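You operate a simulated robot arm through the tools that you are given. There is no shell and no other tool. Be economical: measure what you need, move in short steps, check, and stop when the job is done.

You are at the controls of a simulated two-armed robot. One attempt, no reset.

Task
Carry the white tray with both arms and set it on the island worktop.
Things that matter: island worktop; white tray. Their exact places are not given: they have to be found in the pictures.

It is judged by the outcome, as a careful person would: the job done as asked, and still so three seconds after it is handed in. It fails if anything else is knocked over, pushed out of place, dropped, spilled or broken.

Robot
Two 7-joint arms with two-finger parallel grippers on one trunk, on a base that drives. Base frame: it is fixed to the floor where the robot stands at the start and does not move with it; the origin is under the middle of the robot, x ahead of it, y to its left, z up; the surface under the hand at the start is at about z = 0.45. Readings come in m, rad, newtons and seconds.
The left shoulder is at the start at [0.11, 0.169, 1.361], the right one opposite. With the tool pointing down near the work surface each hand reaches from about 0.1 to 0.52 m from the robot's upright axis, wherever it stands, measured 20 degrees to its own side. Places, roughly: island worktop [-4.2, 0.2, 0.9]. Payload 1.57 kg a hand.
The TCP of each hand is the grasp point between the finger pads, 0.03 m short of the fingertips. In the tool frame z runs along the fingers and y along their closing line. Largest opening 0.08 m; finger width 0.017, thickness 0.012; the body of the gripper, 0.04 by 0.082 m, starts 0.08 m behind the TCP.
Orientation is that of the tool frame in the base frame, as [roll, pitch, yaw] about the fixed x, y, z axes, in that order (R = Rz(yaw) Ry(pitch) Rx(roll)). With the fingers straight down and closing along the base's y, the tool's x points along the base's -x, its y along +y and its z along -z.

Tools
- The arms move only by the tool nudge_tool. It takes "left_increments", "right_increments" or both (then of equal length, played together; a hand with none holds still); each is a list of rows, each an object of numbers (a shift or turn left out is 0, a gripper value left out holds the last): "x", "y", "z": the shift along the tool's x, y, z in units of 20 mm (1.0 is 20 mm); "ax", "ay", "az": the turn, a rotation vector about the tool's x, y, z in units of 4 degrees (1.0 is 4 degrees); "claw": the opening, from 0 (shut) to 1 (fully open). In form: [{"x": .., "y": .., "z": .., "ax": .., "ay": .., "az": .., "claw": ..}, ...]. A call has 1 to 20 rows; each row shifts and turns the commanded pose from where the row before left it, along the tool's axes as they then stand. A call with a number of a shift or a turn outside -1 to 1 is refused whole. Each row takes 0.2 s and may step no farther than 0.05 m and 0.15 rad from the row before; otherwise, or with a gripper value out of range, the whole call is refused. Where a pose cannot be reached the arm comes as near as it can. A force on the tool above 40 N (or 10 N above the force at the start of the call, whichever is more), or a blocked arm, ends the call early, and 0.2 s more pass. Each finger travels about 0.072 m/s and halts on what it meets, pressing with about 40 N; the grip force reading is that of the motor and also rises with nothing between the fingers. The clock runs only during rows and for 0.2 s after the last one: add rows that do not move to give the fingers time. It gives the time, the measured TCP pose, the force on the tool (base axes), the opening and the grip force at its end, in the units of the frame above (readings bear some noise), with the torque about the TCP (base axes, N m) and any sound that the robot's microphone picked up.
- Cameras (640 x 400 px; columns grow to the right, rows downward): "scene" is now at [0.1452, 0.005, 1.5273]; the picture's right is [-0.09, -1.00, 0.00], its down [-0.90, 0.08, -0.43] and it looks along [0.43, -0.04, -0.90] (base axes); focal length 291 px, centre (320, 200). "left" rides on the left gripper at [0.072, 0.007, -0.122] in its tool frame; the picture's right is [-0.09, 1.00, 0.00], its down [-0.84, -0.08, -0.54] and it looks along [-0.54, -0.05, 0.84] (tool axes); focal length 238 px, centre (320, 200). "right" rides on the right gripper at [0.072, -0.007, -0.122] in its tool frame; the picture's right is [0.09, 1.00, 0.00], its down [-0.84, 0.08, -0.54] and it looks along [-0.54, 0.05, 0.84] (tool axes); focal length 238 px, centre (320, 200).
- capture(camera): a new picture of that camera. The clock stands still meanwhile.
- move_column(by): slides the trunk up (or, below 0, down) by that many m; the arms and the scene camera ride with it, the base frame stays. It gives what a move gives, with no picture.
- roll_base(legs): drives the robot by 1 to 6 legs, each [ahead, left, turn to the left] in m, m and rad, along the robot's own axes; the way and the turn of a leg run together, so that a leg with both is an arc; at most 1.5 m and 3.142 rad a leg. The arms and the cameras ride along, it lands a little off, and it stops where it bumps. It gives what a move gives.
- aim_head(pan, tilt): turns the head with the scene camera to pan (to the left, within 1.501 rad either way) and tilt (down, from -0.506 to 1.204), counted from straight ahead of the robot. It gives what a move gives.
- probe_pixels(camera, pixels): there is no depth. For up to 12 entries [column, row, z] of the newest picture of that camera ("zoom" is the newest enlarged one), the place [x, y] in the base frame at which the ray of that pixel passes the height z, good to about 0.002 m, but the place of the scene camera against the robot may be out by one fixed shift of up to 0.012 m in any direction. The clock stands still meanwhile.
- enlarge(camera, box): a new picture of the part [left, top, right, bottom] of that camera's present view, enlarged. The clock stands still meanwhile.
- close_job(): hands the job in; it is judged then, once.

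Work in short steps. Measure before you move; look again where a grasp or a placing could have gone wrong, and mend it. You have 80 turns and 70 pictures in all, those below and enlarged ones among them. Open the grippers and draw the arms clear of the work before you hand the job in, unless the task says otherwise; then end with one line.

The tools are called after "Call:" as name(argument=value, ...) on one line, values as JSON. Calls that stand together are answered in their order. nudge_tool: Moves the arms, as the interface text tells. Its arguments: {"type":"object","properties":{"left_increments":{"type":"array","items":{"type":"object","properties":{"x":{"type":"number"},"y":{"type":"number"},"z":{"type":"number"},"ax":{"type":"number"},"ay":{"type":"number"},"az":{"type":"number"},"claw":{"type":"number"}}}},"right_increments":{"type":"array","items":{"type":"object","properties":{"x":{"type":"number"},"y":{"type":"number"},"z":{"type":"number"},"ax":{"type":"number"},"ay":{"type":"number"},"az":{"type":"number"},"claw":{"type":"number"}}}}},"required":[]} The other tools are called the same way: move_column (by) slides the trunk up or down; roll_base (legs) drives the base; aim_head (pan, tilt) turns the head that bears the scene camera; capture (camera) takes a picture; probe_pixels (camera, pixels) gives the place at which the rays of pixels pass given heights; enlarge (camera, box) takes an enlarged picture of a part of a camera's view; close_job () hands the job in.

At the start:

```text
time_s: 0.0
left_tcp_pos: [0.5054, 0.0954, 0.7725]
left_ee_rot: [-3.141, 0.0, 3.141]
left_force: [-0.3, -0.3, 1.2]
left_moment: [-0.01, -0.01, -0.01]
left_grip_width: 0.0799
left_finger_force: 0.0
right_tcp_pos: [0.5175, -0.285, 0.8374]
right_ee_rot: [-3.14, 0.0, -3.141]
right_force: [0.5, 0.2, -0.6]
right_moment: [0.04, 0.0, -0.02]
right_grip_width: 0.0799
right_finger_force: 0.2
trunk travel left (down, up): [-0.675, 0.215]
robot x, y, heading: [0.0039, -0.0011, -0.002]
head pan, tilt: [-0.087, 1.124]
```

scene: 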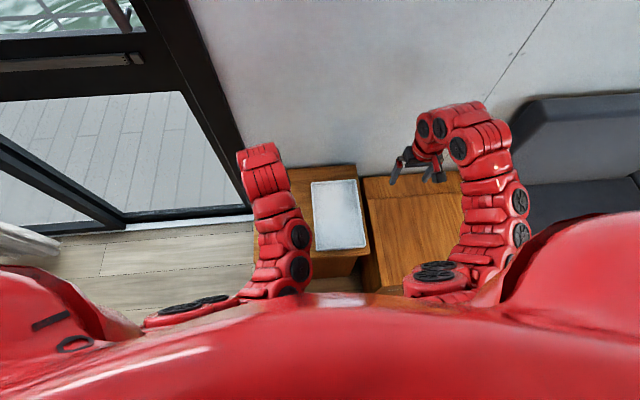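
right: 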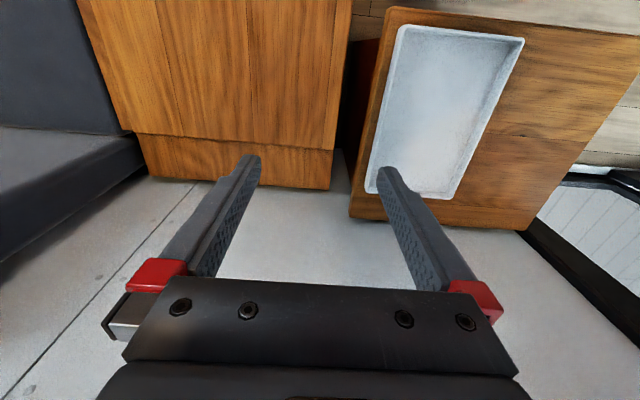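
left: 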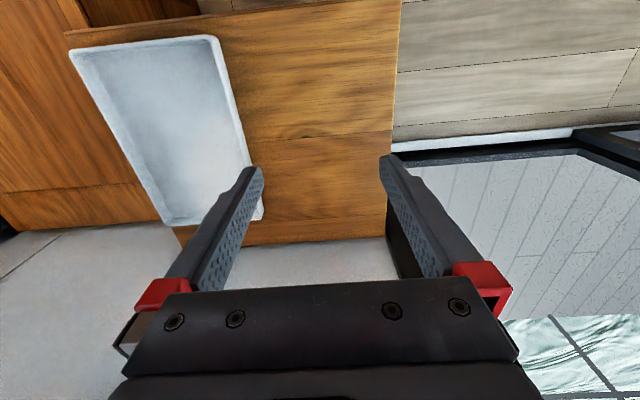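

The tray shows in the scene view at columns 311-366, rows 179-250, on a wooden side table. I probe its corners and enlarge it.

Call:
probe_pixels(camera="scene", pixels=[[311, 182, 0.47], [357, 179, 0.47], [366, 246, 0.47], [316, 250, 0.47], [288, 168, 0.45], [356, 164, 0.45], [370, 250, 0.45]])

Call:
probe_pixels(camera="left", pixels=[[70, 50, 0.47], [215, 37, 0.47], [263, 215, 0.47], [165, 224, 0.47], [65, 33, 0.45], [388, 235, 0.45], [180, 245, 0.45]])

Call:
probe_pixels(camera="right", pixels=[[400, 26, 0.47], [524, 39, 0.47], [450, 198, 0.47], [368, 192, 0.47], [388, 8, 0.45], [350, 218, 0.45], [525, 230, 0.45]])

Call:
enlarge(camera="scene", box=[240, 150, 400, 270])

```text
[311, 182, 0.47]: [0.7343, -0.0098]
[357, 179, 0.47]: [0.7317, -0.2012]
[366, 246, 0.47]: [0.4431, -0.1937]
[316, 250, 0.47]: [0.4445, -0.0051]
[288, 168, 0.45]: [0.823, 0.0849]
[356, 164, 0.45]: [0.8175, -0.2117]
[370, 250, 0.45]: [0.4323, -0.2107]
```

```text
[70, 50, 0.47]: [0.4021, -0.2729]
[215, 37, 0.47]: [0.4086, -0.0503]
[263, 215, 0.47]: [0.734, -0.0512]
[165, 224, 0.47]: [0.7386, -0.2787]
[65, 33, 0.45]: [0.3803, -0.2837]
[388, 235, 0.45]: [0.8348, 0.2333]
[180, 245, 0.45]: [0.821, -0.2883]
```

```text
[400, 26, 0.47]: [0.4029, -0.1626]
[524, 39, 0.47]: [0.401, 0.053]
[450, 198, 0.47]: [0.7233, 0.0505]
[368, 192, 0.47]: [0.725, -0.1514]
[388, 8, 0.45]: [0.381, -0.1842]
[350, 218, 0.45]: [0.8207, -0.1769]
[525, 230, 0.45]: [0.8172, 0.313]
```

```text
3.33 times, centred on (320, 210) of scene
```

zoom: 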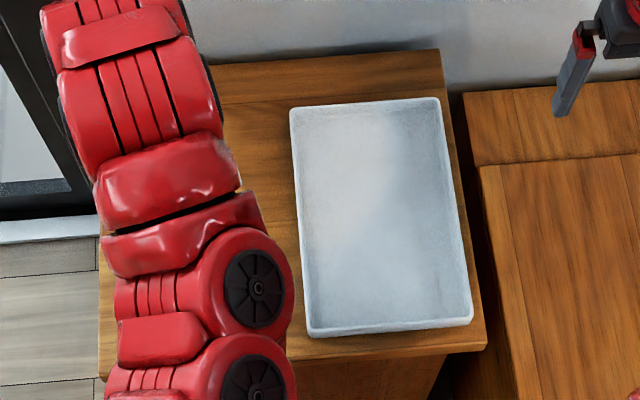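

The left and right views disagree at z=0.47 (y -0.16 against -0.05), which triangulates to a rim nearer z=0.57. I re-probe around that height.

Call:
probe_pixels(camera="left", pixels=[[70, 50, 0.57], [215, 37, 0.57], [263, 215, 0.57], [165, 224, 0.57], [65, 33, 0.55], [388, 235, 0.55], [180, 245, 0.55], [400, 0, 0.55]])

Call:
probe_pixels(camera="right", pixels=[[400, 26, 0.57], [524, 39, 0.57], [450, 198, 0.57], [368, 192, 0.57], [388, 8, 0.55], [350, 218, 0.55], [525, 230, 0.55]])

Call:
probe_pixels(camera="scene", pixels=[[312.5, 178, 0.57], [349.5, 174.5, 0.57], [358, 230, 0.57], [317, 233, 0.57], [312.5, 178, 0.56], [349.5, 174.5, 0.56], [358, 230, 0.56], [317, 233, 0.56]])

Call:
probe_pixels(camera="zoom", pixels=[[290, 108, 0.57], [440, 98, 0.57], [473, 319, 0.57], [310, 334, 0.57], [437, 50, 0.55], [487, 350, 0.55]])

```text
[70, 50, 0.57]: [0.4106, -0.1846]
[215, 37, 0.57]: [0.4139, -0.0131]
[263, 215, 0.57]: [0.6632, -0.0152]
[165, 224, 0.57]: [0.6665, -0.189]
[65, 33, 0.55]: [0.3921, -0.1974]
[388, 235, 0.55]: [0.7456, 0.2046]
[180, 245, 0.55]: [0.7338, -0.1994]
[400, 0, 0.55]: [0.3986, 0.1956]
```

```text
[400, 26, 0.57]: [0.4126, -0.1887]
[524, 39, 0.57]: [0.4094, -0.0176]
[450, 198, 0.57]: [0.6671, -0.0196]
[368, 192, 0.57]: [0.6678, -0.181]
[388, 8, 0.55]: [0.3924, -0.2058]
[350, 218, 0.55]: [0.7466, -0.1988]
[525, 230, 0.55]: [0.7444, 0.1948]
```

```text
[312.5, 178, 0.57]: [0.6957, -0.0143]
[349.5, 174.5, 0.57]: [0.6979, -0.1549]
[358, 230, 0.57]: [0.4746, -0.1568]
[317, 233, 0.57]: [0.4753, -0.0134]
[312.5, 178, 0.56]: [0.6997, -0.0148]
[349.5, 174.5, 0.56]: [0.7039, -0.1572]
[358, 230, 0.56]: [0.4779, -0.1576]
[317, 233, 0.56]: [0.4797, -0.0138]
```

```text
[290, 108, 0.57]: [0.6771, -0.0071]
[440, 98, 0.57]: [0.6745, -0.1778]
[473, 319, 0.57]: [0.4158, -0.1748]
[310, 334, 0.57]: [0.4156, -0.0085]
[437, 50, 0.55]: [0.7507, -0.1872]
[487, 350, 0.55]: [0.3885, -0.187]
```

Tray: x 0.412–0.666, y -0.187 to -0.015, rim z≈0.57; table top about 0.55. Before moving the base, I look around the robot.

Call:
aim_head(pan=-0.6, tilt=0.7)

Call:
capture(camera="scene")

Call:
aim_head(pan=1.45, tilt=0.5)

Call:
capture(camera="scene")

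Call:
aim_head(pan=-1.5, tilt=0.5)

Call:
capture(camera="scene")

```text
time_s: 0.9
left_tcp_pos: [0.5054, 0.0955, 0.7716]
left_ee_rot: [-3.141, 0.001, -3.141]
left_force: [-0.4, -1.0, 0.4]
left_moment: [0.0, -0.03, 0.01]
left_grip_width: 0.0802
left_finger_force: 0.0
right_tcp_pos: [0.5176, -0.2854, 0.8384]
right_ee_rot: [-3.14, 0.001, 3.141]
right_force: [0.3, 0.3, -0.2]
right_moment: [0.02, -0.01, 0.02]
right_grip_width: 0.0801
right_finger_force: 0.0
trunk travel left (down, up): [-0.675, 0.215]
robot x, y, heading: [0.0012, 0.0042, 0.0]
head pan, tilt: [-0.6, 0.7]
```

```text
65 pictures are left
```

scene: 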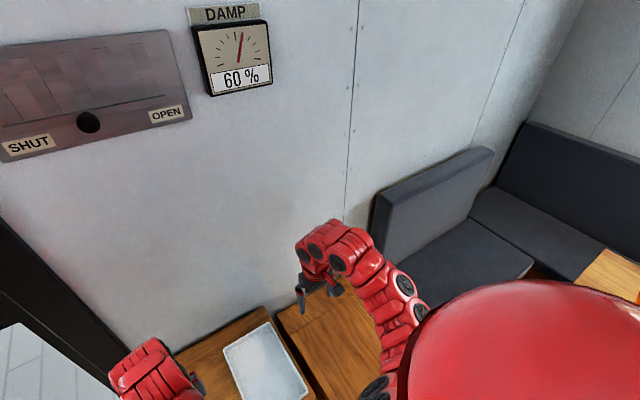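

```text
time_s: 2.9
left_tcp_pos: [0.505, 0.0961, 0.7723]
left_ee_rot: [-3.141, 0.0, -3.141]
left_force: [0.6, -0.7, -0.6]
left_moment: [-0.03, 0.0, -0.01]
left_grip_width: 0.0802
left_finger_force: 0.1
right_tcp_pos: [0.5166, -0.2865, 0.839]
right_ee_rot: [3.14, 0.001, -3.14]
right_force: [-0.3, 0.7, 0.2]
right_moment: [0.0, -0.01, -0.01]
right_grip_width: 0.08
right_finger_force: 0.1
trunk travel left (down, up): [-0.675, 0.215]
robot x, y, heading: [-0.002, -0.0009, 0.005]
head pan, tilt: [1.45, 0.499]
```

```text
64 pictures are left
```

scene: 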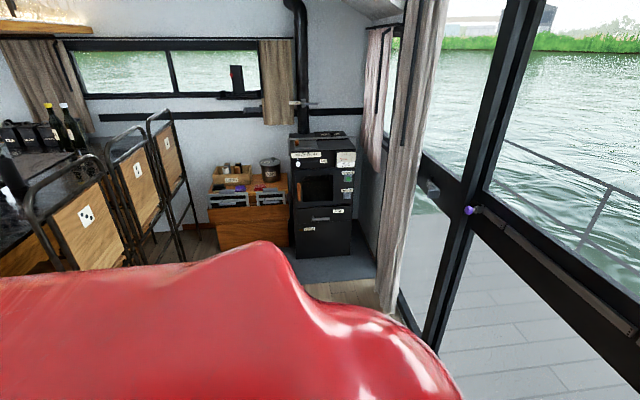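

```text
time_s: 5.5
left_tcp_pos: [0.5054, 0.0962, 0.7731]
left_ee_rot: [3.141, -0.001, 3.14]
left_force: [-0.4, 0.1, 0.1]
left_moment: [-0.03, 0.0, 0.0]
left_grip_width: 0.0798
left_finger_force: 0.0
right_tcp_pos: [0.5161, -0.2864, 0.8384]
right_ee_rot: [-3.141, 0.0, 3.141]
right_force: [-0.1, 0.0, -0.3]
right_moment: [0.03, -0.01, -0.01]
right_grip_width: 0.0798
right_finger_force: 0.1
trunk travel left (down, up): [-0.675, 0.215]
robot x, y, heading: [0.0002, -0.0007, 0.005]
head pan, tilt: [-1.499, 0.499]
```

```text
63 pictures are left
```

scene: 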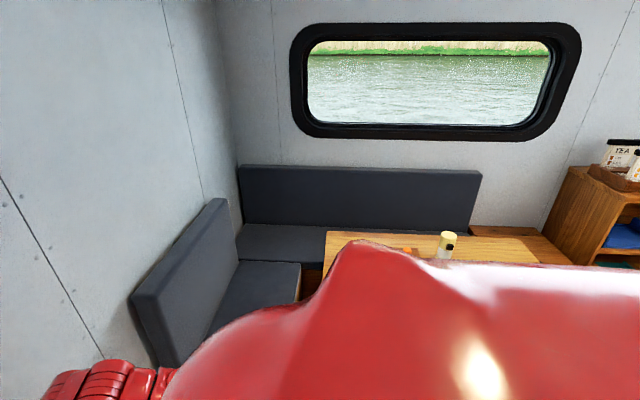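

The room is a houseboat with a dining table to the right and stools to the left and rear. I check the height of the bench next to the tray's table, since the right hand works near it.

Call:
probe_pixels(camera="zoom", pixels=[[463, 93, 0.35], [463, 93, 0.45], [463, 93, 0.55], [480, 166, 0.35], [480, 166, 0.45], [480, 166, 0.55]])

Call:
probe_pixels(camera="right", pixels=[[331, 190, 0.35], [331, 190, 0.45], [331, 190, 0.55], [335, 149, 0.35], [335, 149, 0.45], [335, 149, 0.55]])

```text
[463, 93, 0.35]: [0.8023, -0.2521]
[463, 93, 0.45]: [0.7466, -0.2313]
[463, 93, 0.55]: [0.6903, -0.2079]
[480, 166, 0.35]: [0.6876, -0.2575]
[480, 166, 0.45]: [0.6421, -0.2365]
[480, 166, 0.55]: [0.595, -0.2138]
```

```text
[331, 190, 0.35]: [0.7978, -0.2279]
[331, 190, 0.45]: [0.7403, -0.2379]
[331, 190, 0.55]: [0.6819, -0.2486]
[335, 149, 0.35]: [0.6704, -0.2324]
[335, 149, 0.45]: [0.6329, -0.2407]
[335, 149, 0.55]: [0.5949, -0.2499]
```

The bench is at z≈0.45, so it is clear. I move both open hands above the tray's long walls at mid-length, with z about 0.72.

Call:
nudge_tool(left_increments=[{"x": -0.3, "y": -0.95, "z": 0.4}, {"x": -0.3, "y": -0.95, "z": 0.4}, {"x": -0.3, "y": -0.95, "z": 0.4}, {"x": -0.3, "y": -0.95, "z": 0.4}, {"x": -0.3, "y": -0.95, "z": 0.4}, {"x": -0.15, "y": -0.75, "z": 0.4}, {"claw": 1}, {}], right_increments=[{"x": -0.2, "y": 0.8, "z": 0.9}, {"x": -0.2, "y": 0.8, "z": 0.9}, {"x": -0.2, "y": 0.8, "z": 0.9}, {"x": -0.2, "y": 0.8, "z": 0.9}, {"x": -0.2, "y": 0.8, "z": 0.9}, {"x": -0.1, "y": 0.9, "z": 0.9}, {"claw": 1}, {}])

Call:
aim_head(pan=-0.1, tilt=1.1)

Call:
capture(camera="scene")

Call:
capture(camera="left")

Call:
capture(camera="right")

```text
time_s: 7.3
left_tcp_pos: [0.5366, -0.0142, 0.7229]
left_ee_rot: [-3.141, 0.001, 3.141]
left_force: [0.8, 0.3, 0.4]
left_moment: [0.04, 0.01, -0.02]
left_grip_width: 0.0798
left_finger_force: 0.1
right_tcp_pos: [0.5427, -0.1872, 0.7295]
right_ee_rot: [3.141, -0.001, -3.141]
right_force: [-0.4, -0.2, -0.3]
right_moment: [0.0, 0.01, -0.01]
right_grip_width: 0.0801
right_finger_force: 0.0
trunk travel left (down, up): [-0.675, 0.215]
robot x, y, heading: [0.0003, 0.0023, 0.006]
head pan, tilt: [-1.499, 0.499]
```

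```text
time_s: 8.8
left_tcp_pos: [0.5357, -0.0144, 0.7245]
left_ee_rot: [3.141, 0.0, 3.141]
left_force: [-0.8, -1.5, -0.8]
left_moment: [-0.01, -0.01, -0.01]
left_grip_width: 0.0799
left_finger_force: 0.1
right_tcp_pos: [0.5425, -0.1868, 0.7291]
right_ee_rot: [-3.141, 0.001, -3.141]
right_force: [-0.4, 0.1, -0.7]
right_moment: [-0.04, -0.06, -0.03]
right_grip_width: 0.08
right_finger_force: 0.2
trunk travel left (down, up): [-0.675, 0.215]
robot x, y, heading: [0.0042, 0.0026, 0.003]
head pan, tilt: [-0.099, 1.1]
```

```text
62 pictures are left
```

scene: 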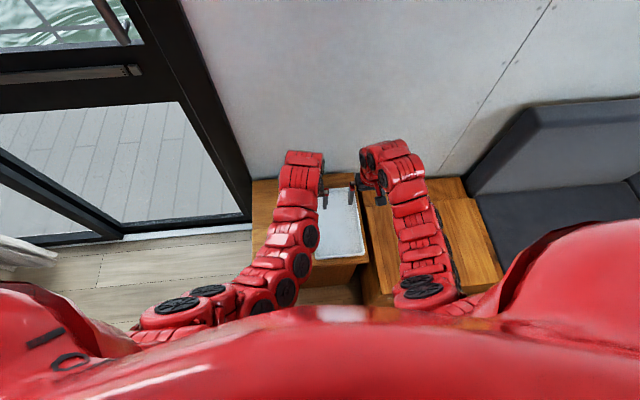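

```text
61 pictures are left
```

left: 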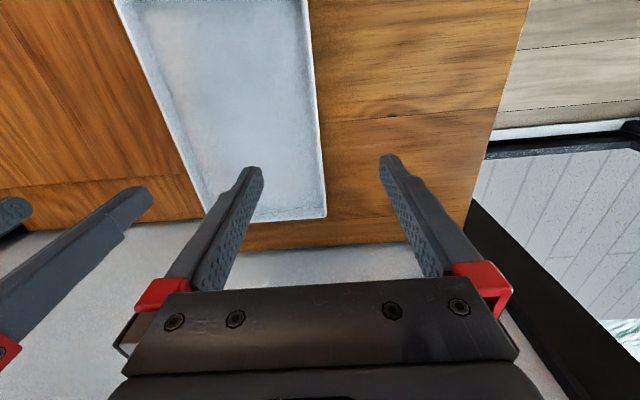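

```text
60 pictures are left
```

right: 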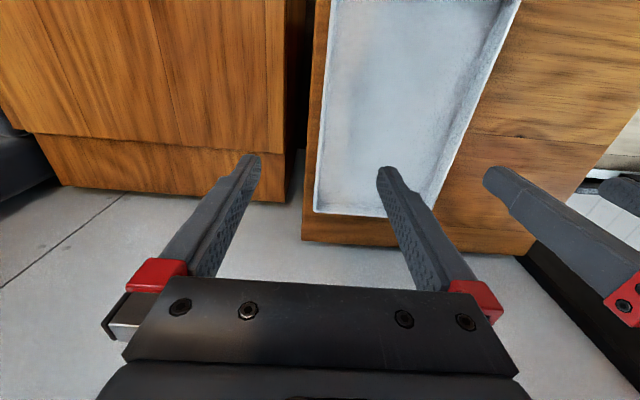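

Both hands hover over the walls. I refine rim height and wall positions from the new closer views.

Call:
probe_pixels(camera="left", pixels=[[327, 216, 0.57], [205, 214, 0.57], [318, 100, 0.57], [327, 216, 0.56], [205, 214, 0.56], [318, 100, 0.56], [473, 222, 0.55], [245, 250, 0.55]])

Call:
probe_pixels(camera="right", pixels=[[313, 210, 0.57], [424, 219, 0.57], [322, 100, 0.57], [313, 210, 0.56], [424, 219, 0.56], [322, 100, 0.56], [301, 238, 0.55], [520, 254, 0.55]])

Call:
enlarge(camera="left", box=[180, 60, 420, 260])

```text
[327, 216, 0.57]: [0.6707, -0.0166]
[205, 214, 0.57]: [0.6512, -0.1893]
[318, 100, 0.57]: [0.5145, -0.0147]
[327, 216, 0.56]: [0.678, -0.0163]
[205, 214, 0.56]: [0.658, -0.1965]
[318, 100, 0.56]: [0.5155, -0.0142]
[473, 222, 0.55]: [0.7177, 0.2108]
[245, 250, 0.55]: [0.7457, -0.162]
```

```text
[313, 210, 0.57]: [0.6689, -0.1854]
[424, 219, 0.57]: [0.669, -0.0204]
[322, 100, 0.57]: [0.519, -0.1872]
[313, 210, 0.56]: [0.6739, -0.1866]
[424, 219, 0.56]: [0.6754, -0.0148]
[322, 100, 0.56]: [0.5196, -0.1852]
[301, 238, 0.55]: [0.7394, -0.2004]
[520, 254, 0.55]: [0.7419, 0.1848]
```

```text
2.00 times, centred on (300, 160) of left
```

zoom: 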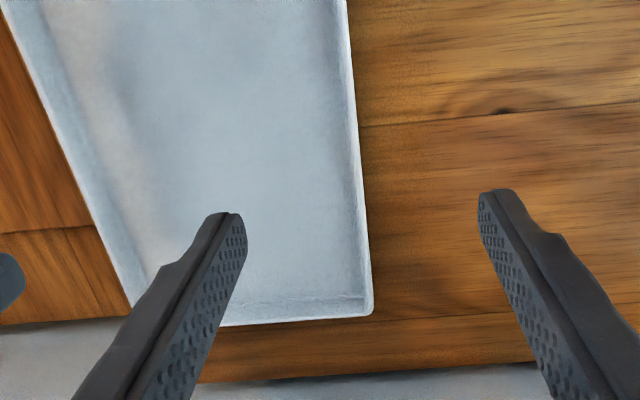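

Rim z≈0.57 and wall lines y≈-0.016 and -0.186 are confirmed. I raise the hands 0.1 m relative to the trunk, then lower the trunk 0.19 m so there is lift reserve for the worktop.

Call:
nudge_tool(left_increments=[{"x": -0.25, "y": -0.15, "z": -1}, {"z": -1}, {"z": -1}, {"z": -1}, {"z": -1}, {}], right_increments=[{"z": -1}, {"z": -1}, {"z": -1}, {"z": -1}, {"z": -1}, {}])

Call:
move_column(by=-0.19)

Call:
capture(camera="left")

Call:
capture(camera="right")

Call:
capture(camera="scene")

```text
time_s: 10.2
left_tcp_pos: [0.5433, -0.0166, 0.8242]
left_ee_rot: [-3.142, 0.001, 3.141]
left_force: [-0.4, -0.8, -0.4]
left_moment: [0.0, -0.02, 0.0]
left_grip_width: 0.0798
left_finger_force: 0.1
right_tcp_pos: [0.5393, -0.1876, 0.8298]
right_ee_rot: [3.141, 0.0, 3.141]
right_force: [-0.8, 0.9, -0.3]
right_moment: [0.0, -0.01, 0.0]
right_grip_width: 0.0802
right_finger_force: 0.0
trunk travel left (down, up): [-0.675, 0.215]
robot x, y, heading: [-0.0008, 0.0027, 0.003]
head pan, tilt: [-0.099, 1.1]
```

```text
time_s: 12.3
left_tcp_pos: [0.5429, -0.0161, 0.6349]
left_ee_rot: [3.141, 0.0, 3.141]
left_force: [0.4, -0.3, 0.0]
left_moment: [0.01, -0.02, -0.03]
left_grip_width: 0.0799
left_finger_force: 0.0
right_tcp_pos: [0.5385, -0.1872, 0.6402]
right_ee_rot: [3.141, 0.0, -3.141]
right_force: [0.3, 0.3, 0.0]
right_moment: [-0.01, 0.04, 0.01]
right_grip_width: 0.0802
right_finger_force: 0.1
trunk travel left (down, up): [-0.485, 0.405]
robot x, y, heading: [-0.001, 0.0046, -0.004]
head pan, tilt: [-0.099, 1.1]
```

```text
58 pictures are left
```

left: 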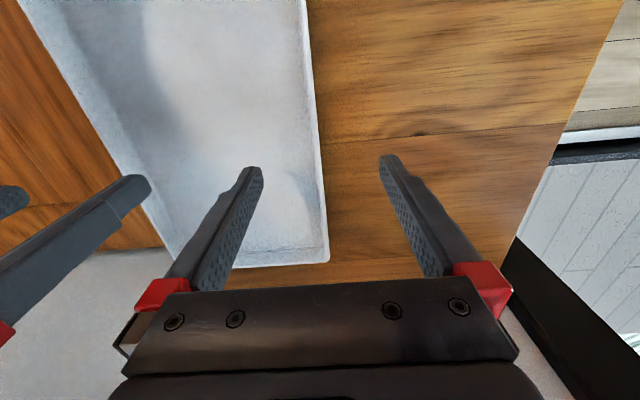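

```text
57 pictures are left
```

right: 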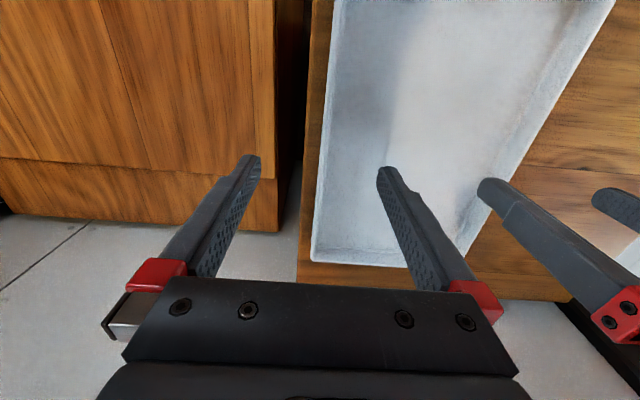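

```text
56 pictures are left
```

scene: 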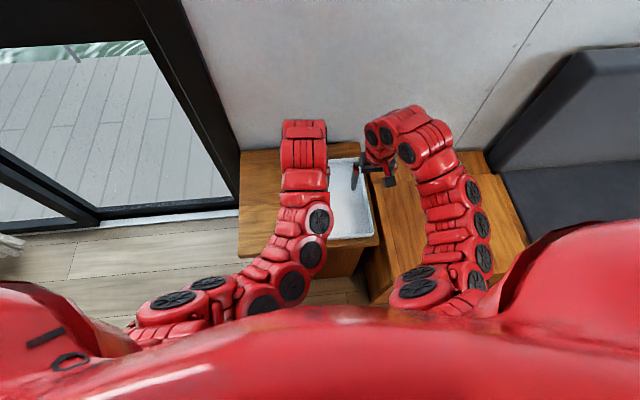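

Fingers straddle each wall. I descend to TCP z≈0.588, with the tips about 1.5 cm below the rim.

Call:
nudge_tool(left_increments=[{"z": 0.6}, {"z": 0.6}, {"z": 0.6}, {"z": 0.5}, {}], right_increments=[{"z": 0.6}, {"z": 0.7}, {"z": 0.7}, {"z": 0.55}, {}])

Call:
capture(camera="left")

Call:
capture(camera="right")

```text
time_s: 13.5
left_tcp_pos: [0.5412, -0.0147, 0.5886]
left_ee_rot: [-3.141, 0.002, 3.141]
left_force: [-0.4, 0.3, 0.2]
left_moment: [0.03, -0.06, -0.01]
left_grip_width: 0.08
left_finger_force: 0.1
right_tcp_pos: [0.5383, -0.1878, 0.5872]
right_ee_rot: [3.141, 0.0, 3.141]
right_force: [-0.4, 0.5, 0.2]
right_moment: [0.01, -0.01, -0.04]
right_grip_width: 0.0803
right_finger_force: 0.1
trunk travel left (down, up): [-0.485, 0.405]
robot x, y, heading: [0.0029, -0.001, 0.0]
head pan, tilt: [-0.099, 1.1]
```

```text
55 pictures are left
```

left: 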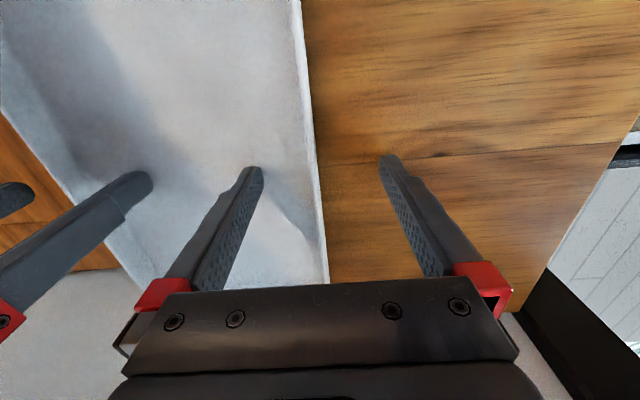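

```text
54 pictures are left
```

right: 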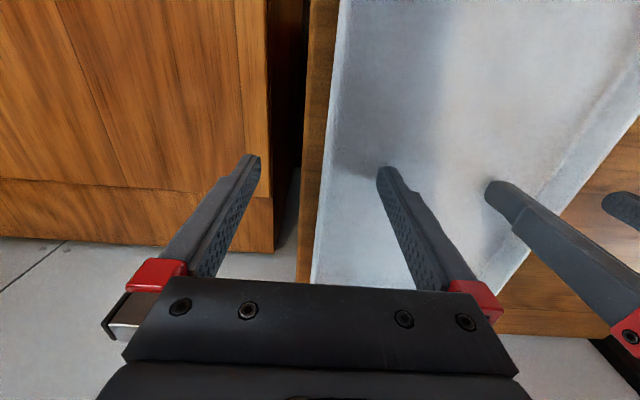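

There is no contact yet, so I creep down another 4 mm to catch more of the wall.

Call:
nudge_tool(left_increments=[{"z": 0.13}, {"z": 0.12}, {}], right_increments=[{"z": 0.1}, {"z": 0.1}, {}])

```text
time_s: 14.3
left_tcp_pos: [0.5418, -0.0158, 0.5851]
left_ee_rot: [3.141, 0.002, -3.141]
left_force: [-1.6, -0.8, 9.4]
left_moment: [-0.42, 0.06, -0.06]
left_grip_width: 0.0799
left_finger_force: 0.1
right_tcp_pos: [0.5385, -0.1859, 0.5855]
right_ee_rot: [3.141, 0.002, 3.141]
right_force: [-0.5, 1.3, 0.8]
right_moment: [0.08, -0.01, 0.02]
right_grip_width: 0.0801
right_finger_force: 0.0
trunk travel left (down, up): [-0.485, 0.405]
robot x, y, heading: [-0.0021, 0.0001, 0.003]
head pan, tilt: [-0.099, 1.1]
```

The left inner fingertip touches the tray floor (9 N), so floor z≈0.555. I lift each hand about 2 mm and close both.

Call:
nudge_tool(left_increments=[{"z": -0.15}, {"claw": 0.5}, {"claw": 0.4}, {"claw": 0.3}, {"claw": 0.2}, {"claw": 0.1}, {"claw": 0}, {}, {}, {}], right_increments=[{"z": -0.05}, {"claw": 0.5}, {"claw": 0.4}, {"claw": 0.3}, {"claw": 0.2}, {"claw": 0.1}, {"claw": 0}, {}, {}, {}])

Call:
capture(camera="left")

Call:
capture(camera="right")

```text
time_s: 16.5
left_tcp_pos: [0.5413, -0.0196, 0.5867]
left_ee_rot: [-3.136, 0.0, 3.139]
left_force: [0.4, -30.5, 0.0]
left_moment: [-0.49, -0.26, 0.12]
left_grip_width: 0.0035
left_finger_force: 24.6
right_tcp_pos: [0.5371, -0.1853, 0.5852]
right_ee_rot: [3.138, -0.001, -3.138]
right_force: [0.5, 29.9, 0.8]
right_moment: [0.41, 0.1, 0.0]
right_grip_width: 0.0033
right_finger_force: 24.2
trunk travel left (down, up): [-0.485, 0.405]
robot x, y, heading: [0.0001, -0.0008, -0.0]
head pan, tilt: [-0.099, 1.1]
```

```text
53 pictures are left
```

left: 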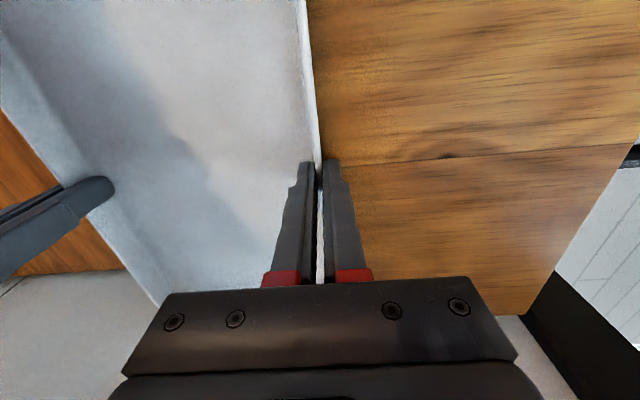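

```text
52 pictures are left
```

right: 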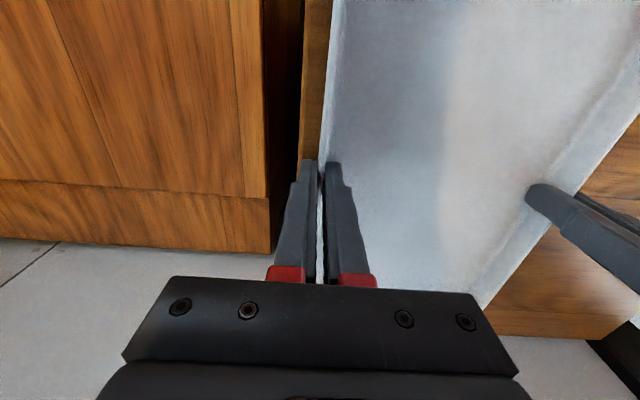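

Both walls are gripped (3.4 mm), but there is a 30 N inner pull between the hands. I relax it by moving the commands slightly inward.

Call:
nudge_tool(left_increments=[{"y": -0.08}, {}, {}], right_increments=[{"y": 0.08}, {}, {}])

```text
time_s: 17.3
left_tcp_pos: [0.5411, -0.0188, 0.5872]
left_ee_rot: [-3.141, -0.001, 3.141]
left_force: [0.2, -25.1, -0.5]
left_moment: [-0.41, 0.21, 0.06]
left_grip_width: 0.0039
left_finger_force: 24.3
right_tcp_pos: [0.5384, -0.1848, 0.5843]
right_ee_rot: [3.14, 0.0, -3.139]
right_force: [-0.4, 23.9, -0.1]
right_moment: [0.51, -0.37, 0.04]
right_grip_width: 0.0035
right_finger_force: 24.7
trunk travel left (down, up): [-0.485, 0.405]
robot x, y, heading: [-0.0007, -0.003, 0.002]
head pan, tilt: [-0.099, 1.1]
```

The pull fell only 5–6 N for 3 mm, so I continue inward in small steps.

Call:
nudge_tool(left_increments=[{"y": -0.1}, {"y": -0.1}, {}, {}], right_increments=[{"y": 0.1}, {"y": 0.1}, {}, {}])

```text
time_s: 18.3
left_tcp_pos: [0.5426, -0.0191, 0.5877]
left_ee_rot: [3.137, 0.0, -3.139]
left_force: [-2.4, 12.0, 0.7]
left_moment: [0.17, 0.33, -0.26]
left_grip_width: 0.0036
left_finger_force: 24.6
right_tcp_pos: [0.5377, -0.1838, 0.5844]
right_ee_rot: [-3.137, 0.001, 3.138]
right_force: [4.7, -13.6, 4.3]
right_moment: [-0.06, 0.06, -0.1]
right_grip_width: 0.0036
right_finger_force: 24.6
trunk travel left (down, up): [-0.485, 0.405]
robot x, y, heading: [-0.0033, 0.0032, 0.004]
head pan, tilt: [-0.099, 1.1]
```

Now it slightly overshoots (12 N push), so I back off about 1 mm each and lift 3 cm.

Call:
nudge_tool(left_increments=[{"y": 0.06}, {}, {"z": -0.3}, {"z": -0.4}, {"z": -0.4}, {"z": -0.4}, {}], right_increments=[{"y": -0.06}, {}, {"z": -0.3}, {"z": -0.4}, {"z": -0.4}, {"z": -0.4}, {}])

Call:
capture(camera="left")

Call:
capture(camera="right")

```text
time_s: 19.9
left_tcp_pos: [0.5435, -0.0176, 0.6166]
left_ee_rot: [3.138, 0.002, -3.139]
left_force: [-2.5, 28.4, -0.7]
left_moment: [0.43, -0.48, -0.25]
left_grip_width: 0.0037
left_finger_force: 24.2
right_tcp_pos: [0.5378, -0.1844, 0.6159]
right_ee_rot: [-3.137, -0.001, 3.137]
right_force: [1.4, -28.8, -2.0]
right_moment: [-0.52, 0.49, -0.23]
right_grip_width: 0.0035
right_finger_force: 24.3
trunk travel left (down, up): [-0.485, 0.405]
robot x, y, heading: [0.0016, 0.0007, 0.0]
head pan, tilt: [-0.099, 1.1]
```

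```text
51 pictures are left
```

left: 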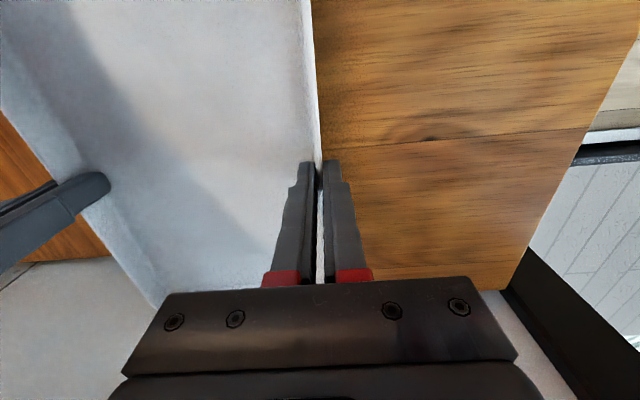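

```text
50 pictures are left
```

right: 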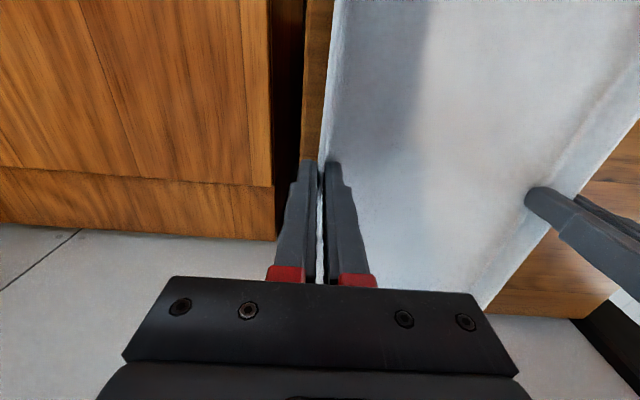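

The tray rose level with the hands. The inner squeeze grew to 28 N, so I ease it outward.

Call:
nudge_tool(left_increments=[{"y": 0.1}, {}, {}], right_increments=[{"y": -0.1}, {}, {}])

```text
time_s: 20.7
left_tcp_pos: [0.541, -0.0176, 0.6181]
left_ee_rot: [-3.141, -0.001, -3.141]
left_force: [-2.7, 17.3, -0.9]
left_moment: [0.29, -0.14, -0.22]
left_grip_width: 0.0038
left_finger_force: 24.8
right_tcp_pos: [0.5385, -0.1848, 0.6159]
right_ee_rot: [-3.141, -0.001, 3.14]
right_force: [1.7, -17.0, -2.7]
right_moment: [-0.44, 0.13, -0.22]
right_grip_width: 0.0038
right_finger_force: 24.8
trunk travel left (down, up): [-0.485, 0.405]
robot x, y, heading: [0.003, -0.001, -0.001]
head pan, tilt: [-0.099, 1.1]
```

Continuing to ease, then raise by the trunk 0.40 m, which clears furniture and worktop height.

Call:
nudge_tool(left_increments=[{"y": 0.13}, {}, {}], right_increments=[{"y": -0.13}, {}, {}])

Call:
move_column(by=0.2)

Call:
move_column(by=0.2)

```text
time_s: 21.5
left_tcp_pos: [0.5422, -0.0172, 0.6168]
left_ee_rot: [-3.136, -0.002, 3.137]
left_force: [-1.8, -12.3, 0.6]
left_moment: [-0.2, 0.07, -0.03]
left_grip_width: 0.0036
left_finger_force: 24.6
right_tcp_pos: [0.5386, -0.1841, 0.6165]
right_ee_rot: [3.137, 0.0, -3.138]
right_force: [0.7, 12.1, -1.6]
right_moment: [0.02, -0.08, -0.21]
right_grip_width: 0.0036
right_finger_force: 24.2
trunk travel left (down, up): [-0.485, 0.405]
robot x, y, heading: [0.0004, -0.0006, 0.001]
head pan, tilt: [-0.099, 1.1]
```

```text
time_s: 23.7
left_tcp_pos: [0.5427, -0.0183, 0.8173]
left_ee_rot: [-3.136, -0.001, 3.137]
left_force: [-3.2, -36.4, -1.3]
left_moment: [-0.62, 0.29, -0.11]
left_grip_width: 0.0039
left_finger_force: 24.4
right_tcp_pos: [0.5385, -0.1848, 0.8152]
right_ee_rot: [3.138, -0.002, -3.139]
right_force: [3.8, 36.3, -1.7]
right_moment: [0.54, -0.3, -0.27]
right_grip_width: 0.0035
right_finger_force: 24.2
trunk travel left (down, up): [-0.685, 0.205]
robot x, y, heading: [0.0029, -0.0018, 0.003]
head pan, tilt: [-0.099, 1.1]
```

```text
time_s: 25.8
left_tcp_pos: [0.5434, -0.0192, 1.0164]
left_ee_rot: [-3.136, 0.0, 3.136]
left_force: [-2.9, -36.6, -1.5]
left_moment: [-0.64, 0.05, -0.1]
left_grip_width: 0.0039
left_finger_force: 24.9
right_tcp_pos: [0.5373, -0.1843, 1.0162]
right_ee_rot: [3.136, -0.001, -3.138]
right_force: [3.9, 37.2, -0.7]
right_moment: [0.55, -0.03, -0.27]
right_grip_width: 0.0039
right_finger_force: 24.4
trunk travel left (down, up): [-0.885, 0.005]
robot x, y, heading: [0.0004, 0.0, -0.0]
head pan, tilt: [-0.099, 1.1]
```

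The tray is at z≈1.0. The inner pull settled at 36 N, so I move in a little and wait for the settled value, then look at the tray.

Call:
nudge_tool(left_increments=[{"y": -0.07}, {}, {}, {}, {}, {}, {}, {}], right_increments=[{"y": 0.07}, {}, {}, {}, {}, {}, {}, {}])

Call:
capture(camera="scene")

```text
time_s: 27.6
left_tcp_pos: [0.5439, -0.0169, 1.0164]
left_ee_rot: [-3.138, 0.001, 3.139]
left_force: [-2.9, -24.0, -0.4]
left_moment: [-0.53, -0.02, -0.2]
left_grip_width: 0.0035
left_finger_force: 25.4
right_tcp_pos: [0.5374, -0.1839, 1.0162]
right_ee_rot: [3.139, 0.003, -3.141]
right_force: [3.0, 24.2, -2.5]
right_moment: [0.32, 0.02, -0.26]
right_grip_width: 0.0038
right_finger_force: 24.3
trunk travel left (down, up): [-0.885, 0.005]
robot x, y, heading: [-0.0013, 0.0009, -0.001]
head pan, tilt: [-0.099, 1.1]
```

```text
49 pictures are left
```

scene: 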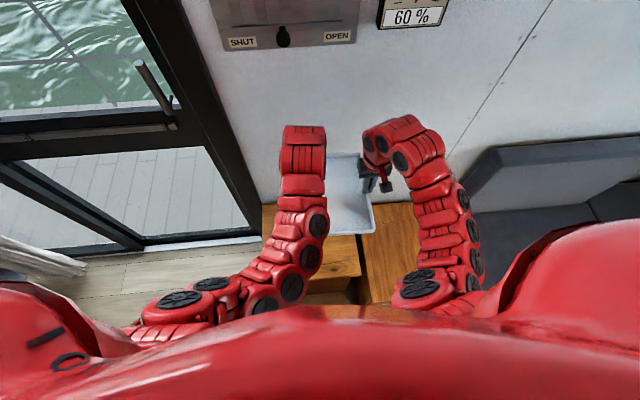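

I take out the rest of the pull and bring the tray closer and centred (x −0.12, y +0.1), moving both hands identically.

Call:
nudge_tool(left_increments=[{"y": -0.13}, {"x": 0.5, "y": 0.4}, {"x": 0.6, "y": 0.5}, {"x": 0.6, "y": 0.5}, {"x": 0.6, "y": 0.5}, {"x": 0.6, "y": 0.5}, {"x": 0.6, "y": 0.5}, {"x": 0.6, "y": 0.5}, {"x": 0.6, "y": 0.5}, {"x": 0.6, "y": 0.5}, {"x": 0.6, "y": 0.5}, {}, {}], right_increments=[{"y": 0.13}, {"x": 0.5, "y": 0.4}, {"x": 0.6, "y": 0.5}, {"x": 0.6, "y": 0.5}, {"x": 0.6, "y": 0.5}, {"x": 0.6, "y": 0.5}, {"x": 0.6, "y": 0.5}, {"x": 0.6, "y": 0.5}, {"x": 0.6, "y": 0.5}, {"x": 0.6, "y": 0.5}, {"x": 0.6, "y": 0.5}, {}, {}])

Call:
aim_head(pan=0, tilt=1.2)

Call:
capture(camera="scene")

Call:
capture(camera="left")

```text
time_s: 30.4
left_tcp_pos: [0.4272, 0.0813, 1.0171]
left_ee_rot: [3.138, -0.002, -3.139]
left_force: [-1.7, 30.2, -0.9]
left_moment: [0.58, -0.49, -0.19]
left_grip_width: 0.0037
left_finger_force: 24.3
right_tcp_pos: [0.4216, -0.0854, 1.0157]
right_ee_rot: [-3.138, -0.002, 3.141]
right_force: [0.4, -29.0, -0.7]
right_moment: [-0.47, 0.44, -0.15]
right_grip_width: 0.0035
right_finger_force: 24.4
trunk travel left (down, up): [-0.885, 0.005]
robot x, y, heading: [-0.0012, 0.0002, -0.0]
head pan, tilt: [-0.099, 1.1]
```

```text
time_s: 31.1
left_tcp_pos: [0.4251, 0.0813, 1.0171]
left_ee_rot: [3.136, -0.001, -3.137]
left_force: [-1.5, 34.4, 0.1]
left_moment: [0.57, -0.54, -0.19]
left_grip_width: 0.0039
left_finger_force: 24.7
right_tcp_pos: [0.4226, -0.0855, 1.0165]
right_ee_rot: [-3.141, 0.001, -3.14]
right_force: [1.4, -33.7, -2.0]
right_moment: [-0.63, 0.52, -0.12]
right_grip_width: 0.0038
right_finger_force: 24.6
trunk travel left (down, up): [-0.885, 0.005]
robot x, y, heading: [-0.0015, 0.0014, -0.0]
head pan, tilt: [0.0, 1.201]
```

```text
48 pictures are left
```

scene: 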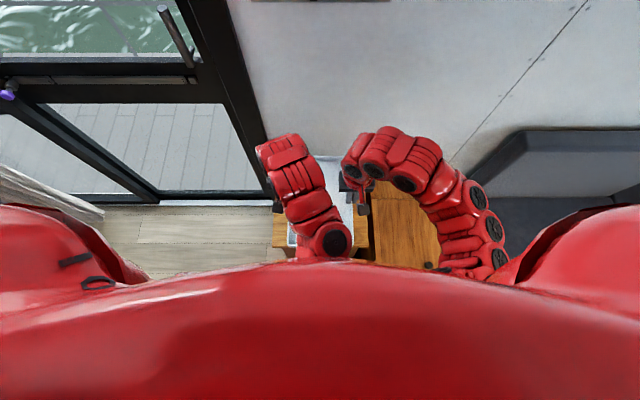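

```text
47 pictures are left
```

left: 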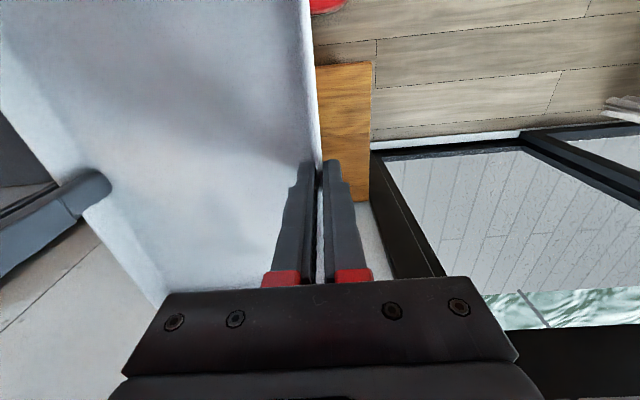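

The tray is level and centred. I ease the squeeze slightly and look left and right at the new height to plan the turn.

Call:
nudge_tool(left_increments=[{"y": 0.08}, {}, {}], right_increments=[{"y": -0.08}, {}, {}])

Call:
aim_head(pan=1.5, tilt=0.6)

Call:
capture(camera="scene")

Call:
aim_head(pan=-1.5, tilt=0.6)

Call:
capture(camera="scene")

```text
time_s: 31.9
left_tcp_pos: [0.4248, 0.0792, 1.0179]
left_ee_rot: [3.141, -0.003, 3.142]
left_force: [-1.0, 16.5, -2.3]
left_moment: [0.46, 0.46, -0.12]
left_grip_width: 0.0032
left_finger_force: 24.7
right_tcp_pos: [0.421, -0.0862, 1.0151]
right_ee_rot: [3.141, -0.001, -3.139]
right_force: [1.6, -16.6, -0.6]
right_moment: [-0.31, -0.46, -0.14]
right_grip_width: 0.0037
right_finger_force: 25.1
trunk travel left (down, up): [-0.885, 0.005]
robot x, y, heading: [0.0004, 0.0031, -0.0]
head pan, tilt: [0.0, 1.201]
```

```text
time_s: 33.5
left_tcp_pos: [0.4248, 0.0803, 1.0175]
left_ee_rot: [-3.139, 0.0, 3.141]
left_force: [-2.8, 2.4, -2.3]
left_moment: [0.18, 0.08, -0.18]
left_grip_width: 0.0036
left_finger_force: 24.5
right_tcp_pos: [0.4222, -0.0855, 1.0143]
right_ee_rot: [3.141, 0.002, 3.141]
right_force: [2.6, -3.1, 0.0]
right_moment: [0.04, -0.03, -0.23]
right_grip_width: 0.0035
right_finger_force: 24.5
trunk travel left (down, up): [-0.885, 0.005]
robot x, y, heading: [0.0003, 0.001, 0.004]
head pan, tilt: [1.499, 0.6]
```

```text
46 pictures are left
```

scene: 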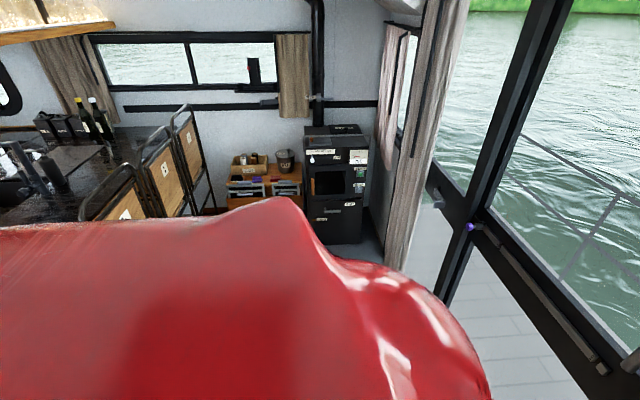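

```text
time_s: 36.1
left_tcp_pos: [0.4268, 0.0803, 1.0176]
left_ee_rot: [-3.14, 0.001, -3.141]
left_force: [-3.1, -10.8, -2.1]
left_moment: [-0.12, 0.1, -0.16]
left_grip_width: 0.0035
left_finger_force: 24.2
right_tcp_pos: [0.4208, -0.0853, 1.0143]
right_ee_rot: [3.138, 0.0, -3.141]
right_force: [2.3, 11.0, 0.2]
right_moment: [0.29, -0.11, -0.2]
right_grip_width: 0.0039
right_finger_force: 25.0
trunk travel left (down, up): [-0.885, 0.005]
robot x, y, heading: [-0.0015, -0.0017, -0.006]
head pan, tilt: [-1.499, 0.6]
```

```text
45 pictures are left
```

scene: 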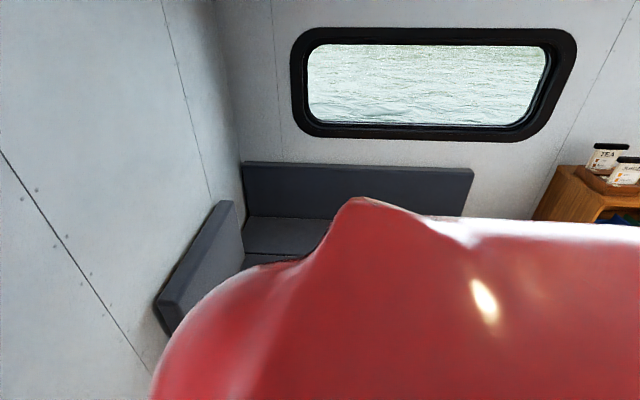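

Bar stools are around (-0.9, 1.3–2.4) and a dining table is on the right rear. I back off 0.12 m, turn left partly, and look behind.

Call:
roll_base(legs=[[-0.12, 0, 0], [0, 0, 0.8]])

Call:
aim_head(pan=1.45, tilt=0.55)

Call:
capture(camera="scene")

Call:
aim_head(pan=0.7, tilt=0.6)

Call:
capture(camera="scene")

```text
time_s: 39.4
left_tcp_pos: [0.1202, 0.3602, 1.0162]
left_ee_rot: [-3.141, 0.002, -2.347]
left_force: [12.1, -15.4, -3.5]
left_moment: [-0.18, -0.21, -0.18]
left_grip_width: 0.0035
left_finger_force: 24.5
right_tcp_pos: [0.2343, 0.2408, 1.0156]
right_ee_rot: [3.138, -0.001, -2.345]
right_force: [-12.5, 14.8, -0.1]
right_moment: [0.33, 0.37, -0.21]
right_grip_width: 0.0035
right_finger_force: 24.5
trunk travel left (down, up): [-0.885, 0.005]
robot x, y, heading: [-0.1224, 0.0005, 0.793]
head pan, tilt: [-1.499, 0.6]
```

```text
time_s: 42.0
left_tcp_pos: [0.1187, 0.3601, 1.0179]
left_ee_rot: [-3.141, -0.001, -2.346]
left_force: [-0.2, -2.1, -3.0]
left_moment: [0.01, 0.12, -0.19]
left_grip_width: 0.0034
left_finger_force: 24.5
right_tcp_pos: [0.2334, 0.2417, 1.0154]
right_ee_rot: [3.14, -0.001, -2.346]
right_force: [0.2, 2.0, 0.4]
right_moment: [0.12, -0.02, -0.16]
right_grip_width: 0.0038
right_finger_force: 24.6
trunk travel left (down, up): [-0.885, 0.005]
robot x, y, heading: [-0.1233, 0.0, 0.797]
head pan, tilt: [1.45, 0.55]
```

```text
44 pictures are left
```

scene: 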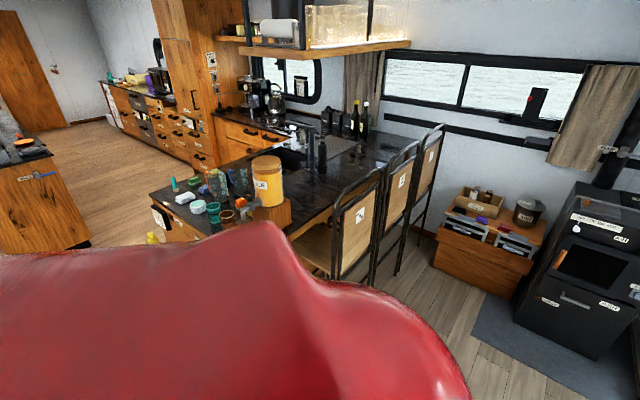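

```text
time_s: 43.1
left_tcp_pos: [0.1203, 0.3609, 1.0178]
left_ee_rot: [-3.141, 0.001, -2.346]
left_force: [0.1, -2.6, -2.5]
left_moment: [0.12, 0.0, -0.14]
left_grip_width: 0.0039
left_finger_force: 24.7
right_tcp_pos: [0.2348, 0.2417, 1.0161]
right_ee_rot: [3.14, 0.0, -2.346]
right_force: [-0.6, 3.4, -0.3]
right_moment: [0.05, 0.13, -0.19]
right_grip_width: 0.0035
right_finger_force: 24.5
trunk travel left (down, up): [-0.885, 0.005]
robot x, y, heading: [-0.1233, -0.0006, 0.793]
head pan, tilt: [0.7, 0.6]
```

```text
43 pictures are left
```

scene: 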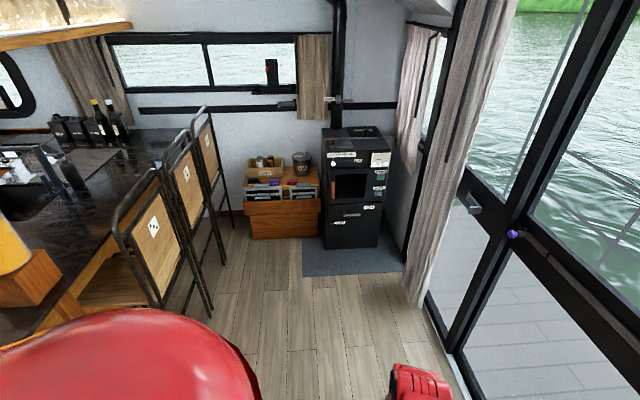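

There is a galley peninsula whose near end is about (-1.1, 0.6), with items on it, and an aisle beyond leading to another counter. I turn another 0.85 and look ahead.

Call:
roll_base(legs=[[0, 0, 0.85]])

Call:
aim_head(pan=1.3, tilt=0.45)

Call:
capture(camera="scene")

Call:
aim_head(pan=0.5, tilt=0.6)

Call:
capture(camera="scene")

```text
time_s: 45.7
left_tcp_pos: [-0.2339, 0.4173, 1.0172]
left_ee_rot: [-3.14, 0.0, -1.492]
left_force: [2.8, -2.4, -2.2]
left_moment: [-0.05, 0.03, -0.18]
left_grip_width: 0.004
left_finger_force: 24.5
right_tcp_pos: [-0.0699, 0.4262, 1.0162]
right_ee_rot: [3.14, 0.0, -1.491]
right_force: [-3.4, 2.0, -0.6]
right_moment: [0.03, 0.13, -0.19]
right_grip_width: 0.0036
right_finger_force: 24.4
trunk travel left (down, up): [-0.885, 0.005]
robot x, y, heading: [-0.123, -0.0009, 1.652]
head pan, tilt: [0.7, 0.6]
```

```text
time_s: 46.7
left_tcp_pos: [-0.2344, 0.4174, 1.0182]
left_ee_rot: [-3.141, -0.001, -1.491]
left_force: [-0.5, -1.8, -2.3]
left_moment: [-0.25, 0.11, -0.14]
left_grip_width: 0.0033
left_finger_force: 24.6
right_tcp_pos: [-0.0692, 0.4276, 1.0157]
right_ee_rot: [3.14, 0.0, -1.492]
right_force: [1.4, 1.4, -0.4]
right_moment: [0.23, 0.01, -0.1]
right_grip_width: 0.0039
right_finger_force: 24.1
trunk travel left (down, up): [-0.885, 0.005]
robot x, y, heading: [-0.1189, 0.0016, 1.651]
head pan, tilt: [1.3, 0.45]
```

```text
42 pictures are left
```

scene: 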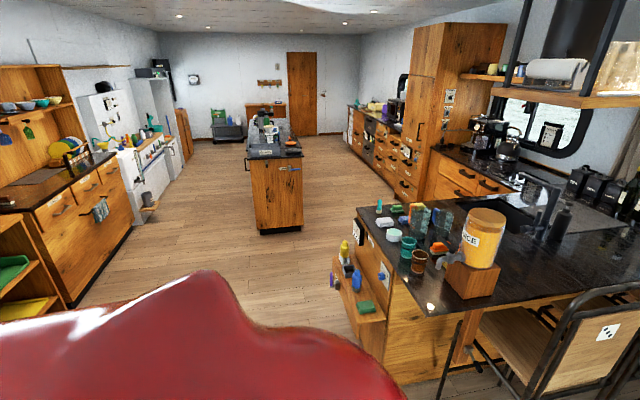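

```text
time_s: 47.8
left_tcp_pos: [-0.2345, 0.4177, 1.018]
left_ee_rot: [-3.139, 0.0, -1.494]
left_force: [-1.6, -1.6, -1.8]
left_moment: [-0.23, 0.11, -0.12]
left_grip_width: 0.0033
left_finger_force: 24.8
right_tcp_pos: [-0.0685, 0.4258, 1.0159]
right_ee_rot: [3.139, 0.0, -1.492]
right_force: [0.7, 2.0, -0.3]
right_moment: [0.17, 0.06, -0.18]
right_grip_width: 0.0034
right_finger_force: 24.6
trunk travel left (down, up): [-0.885, 0.005]
robot x, y, heading: [-0.1222, -0.0013, 1.649]
head pan, tilt: [0.499, 0.6]
```

```text
41 pictures are left
```

scene: 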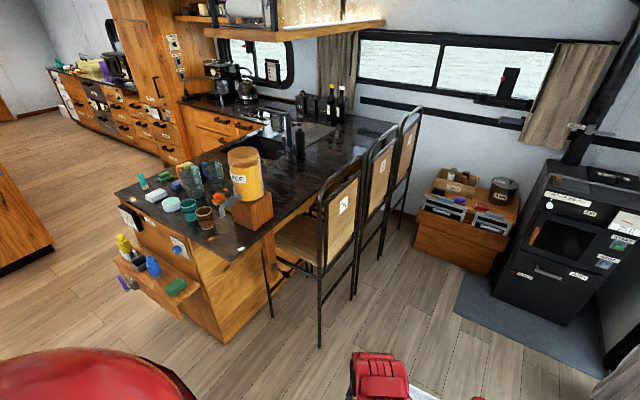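

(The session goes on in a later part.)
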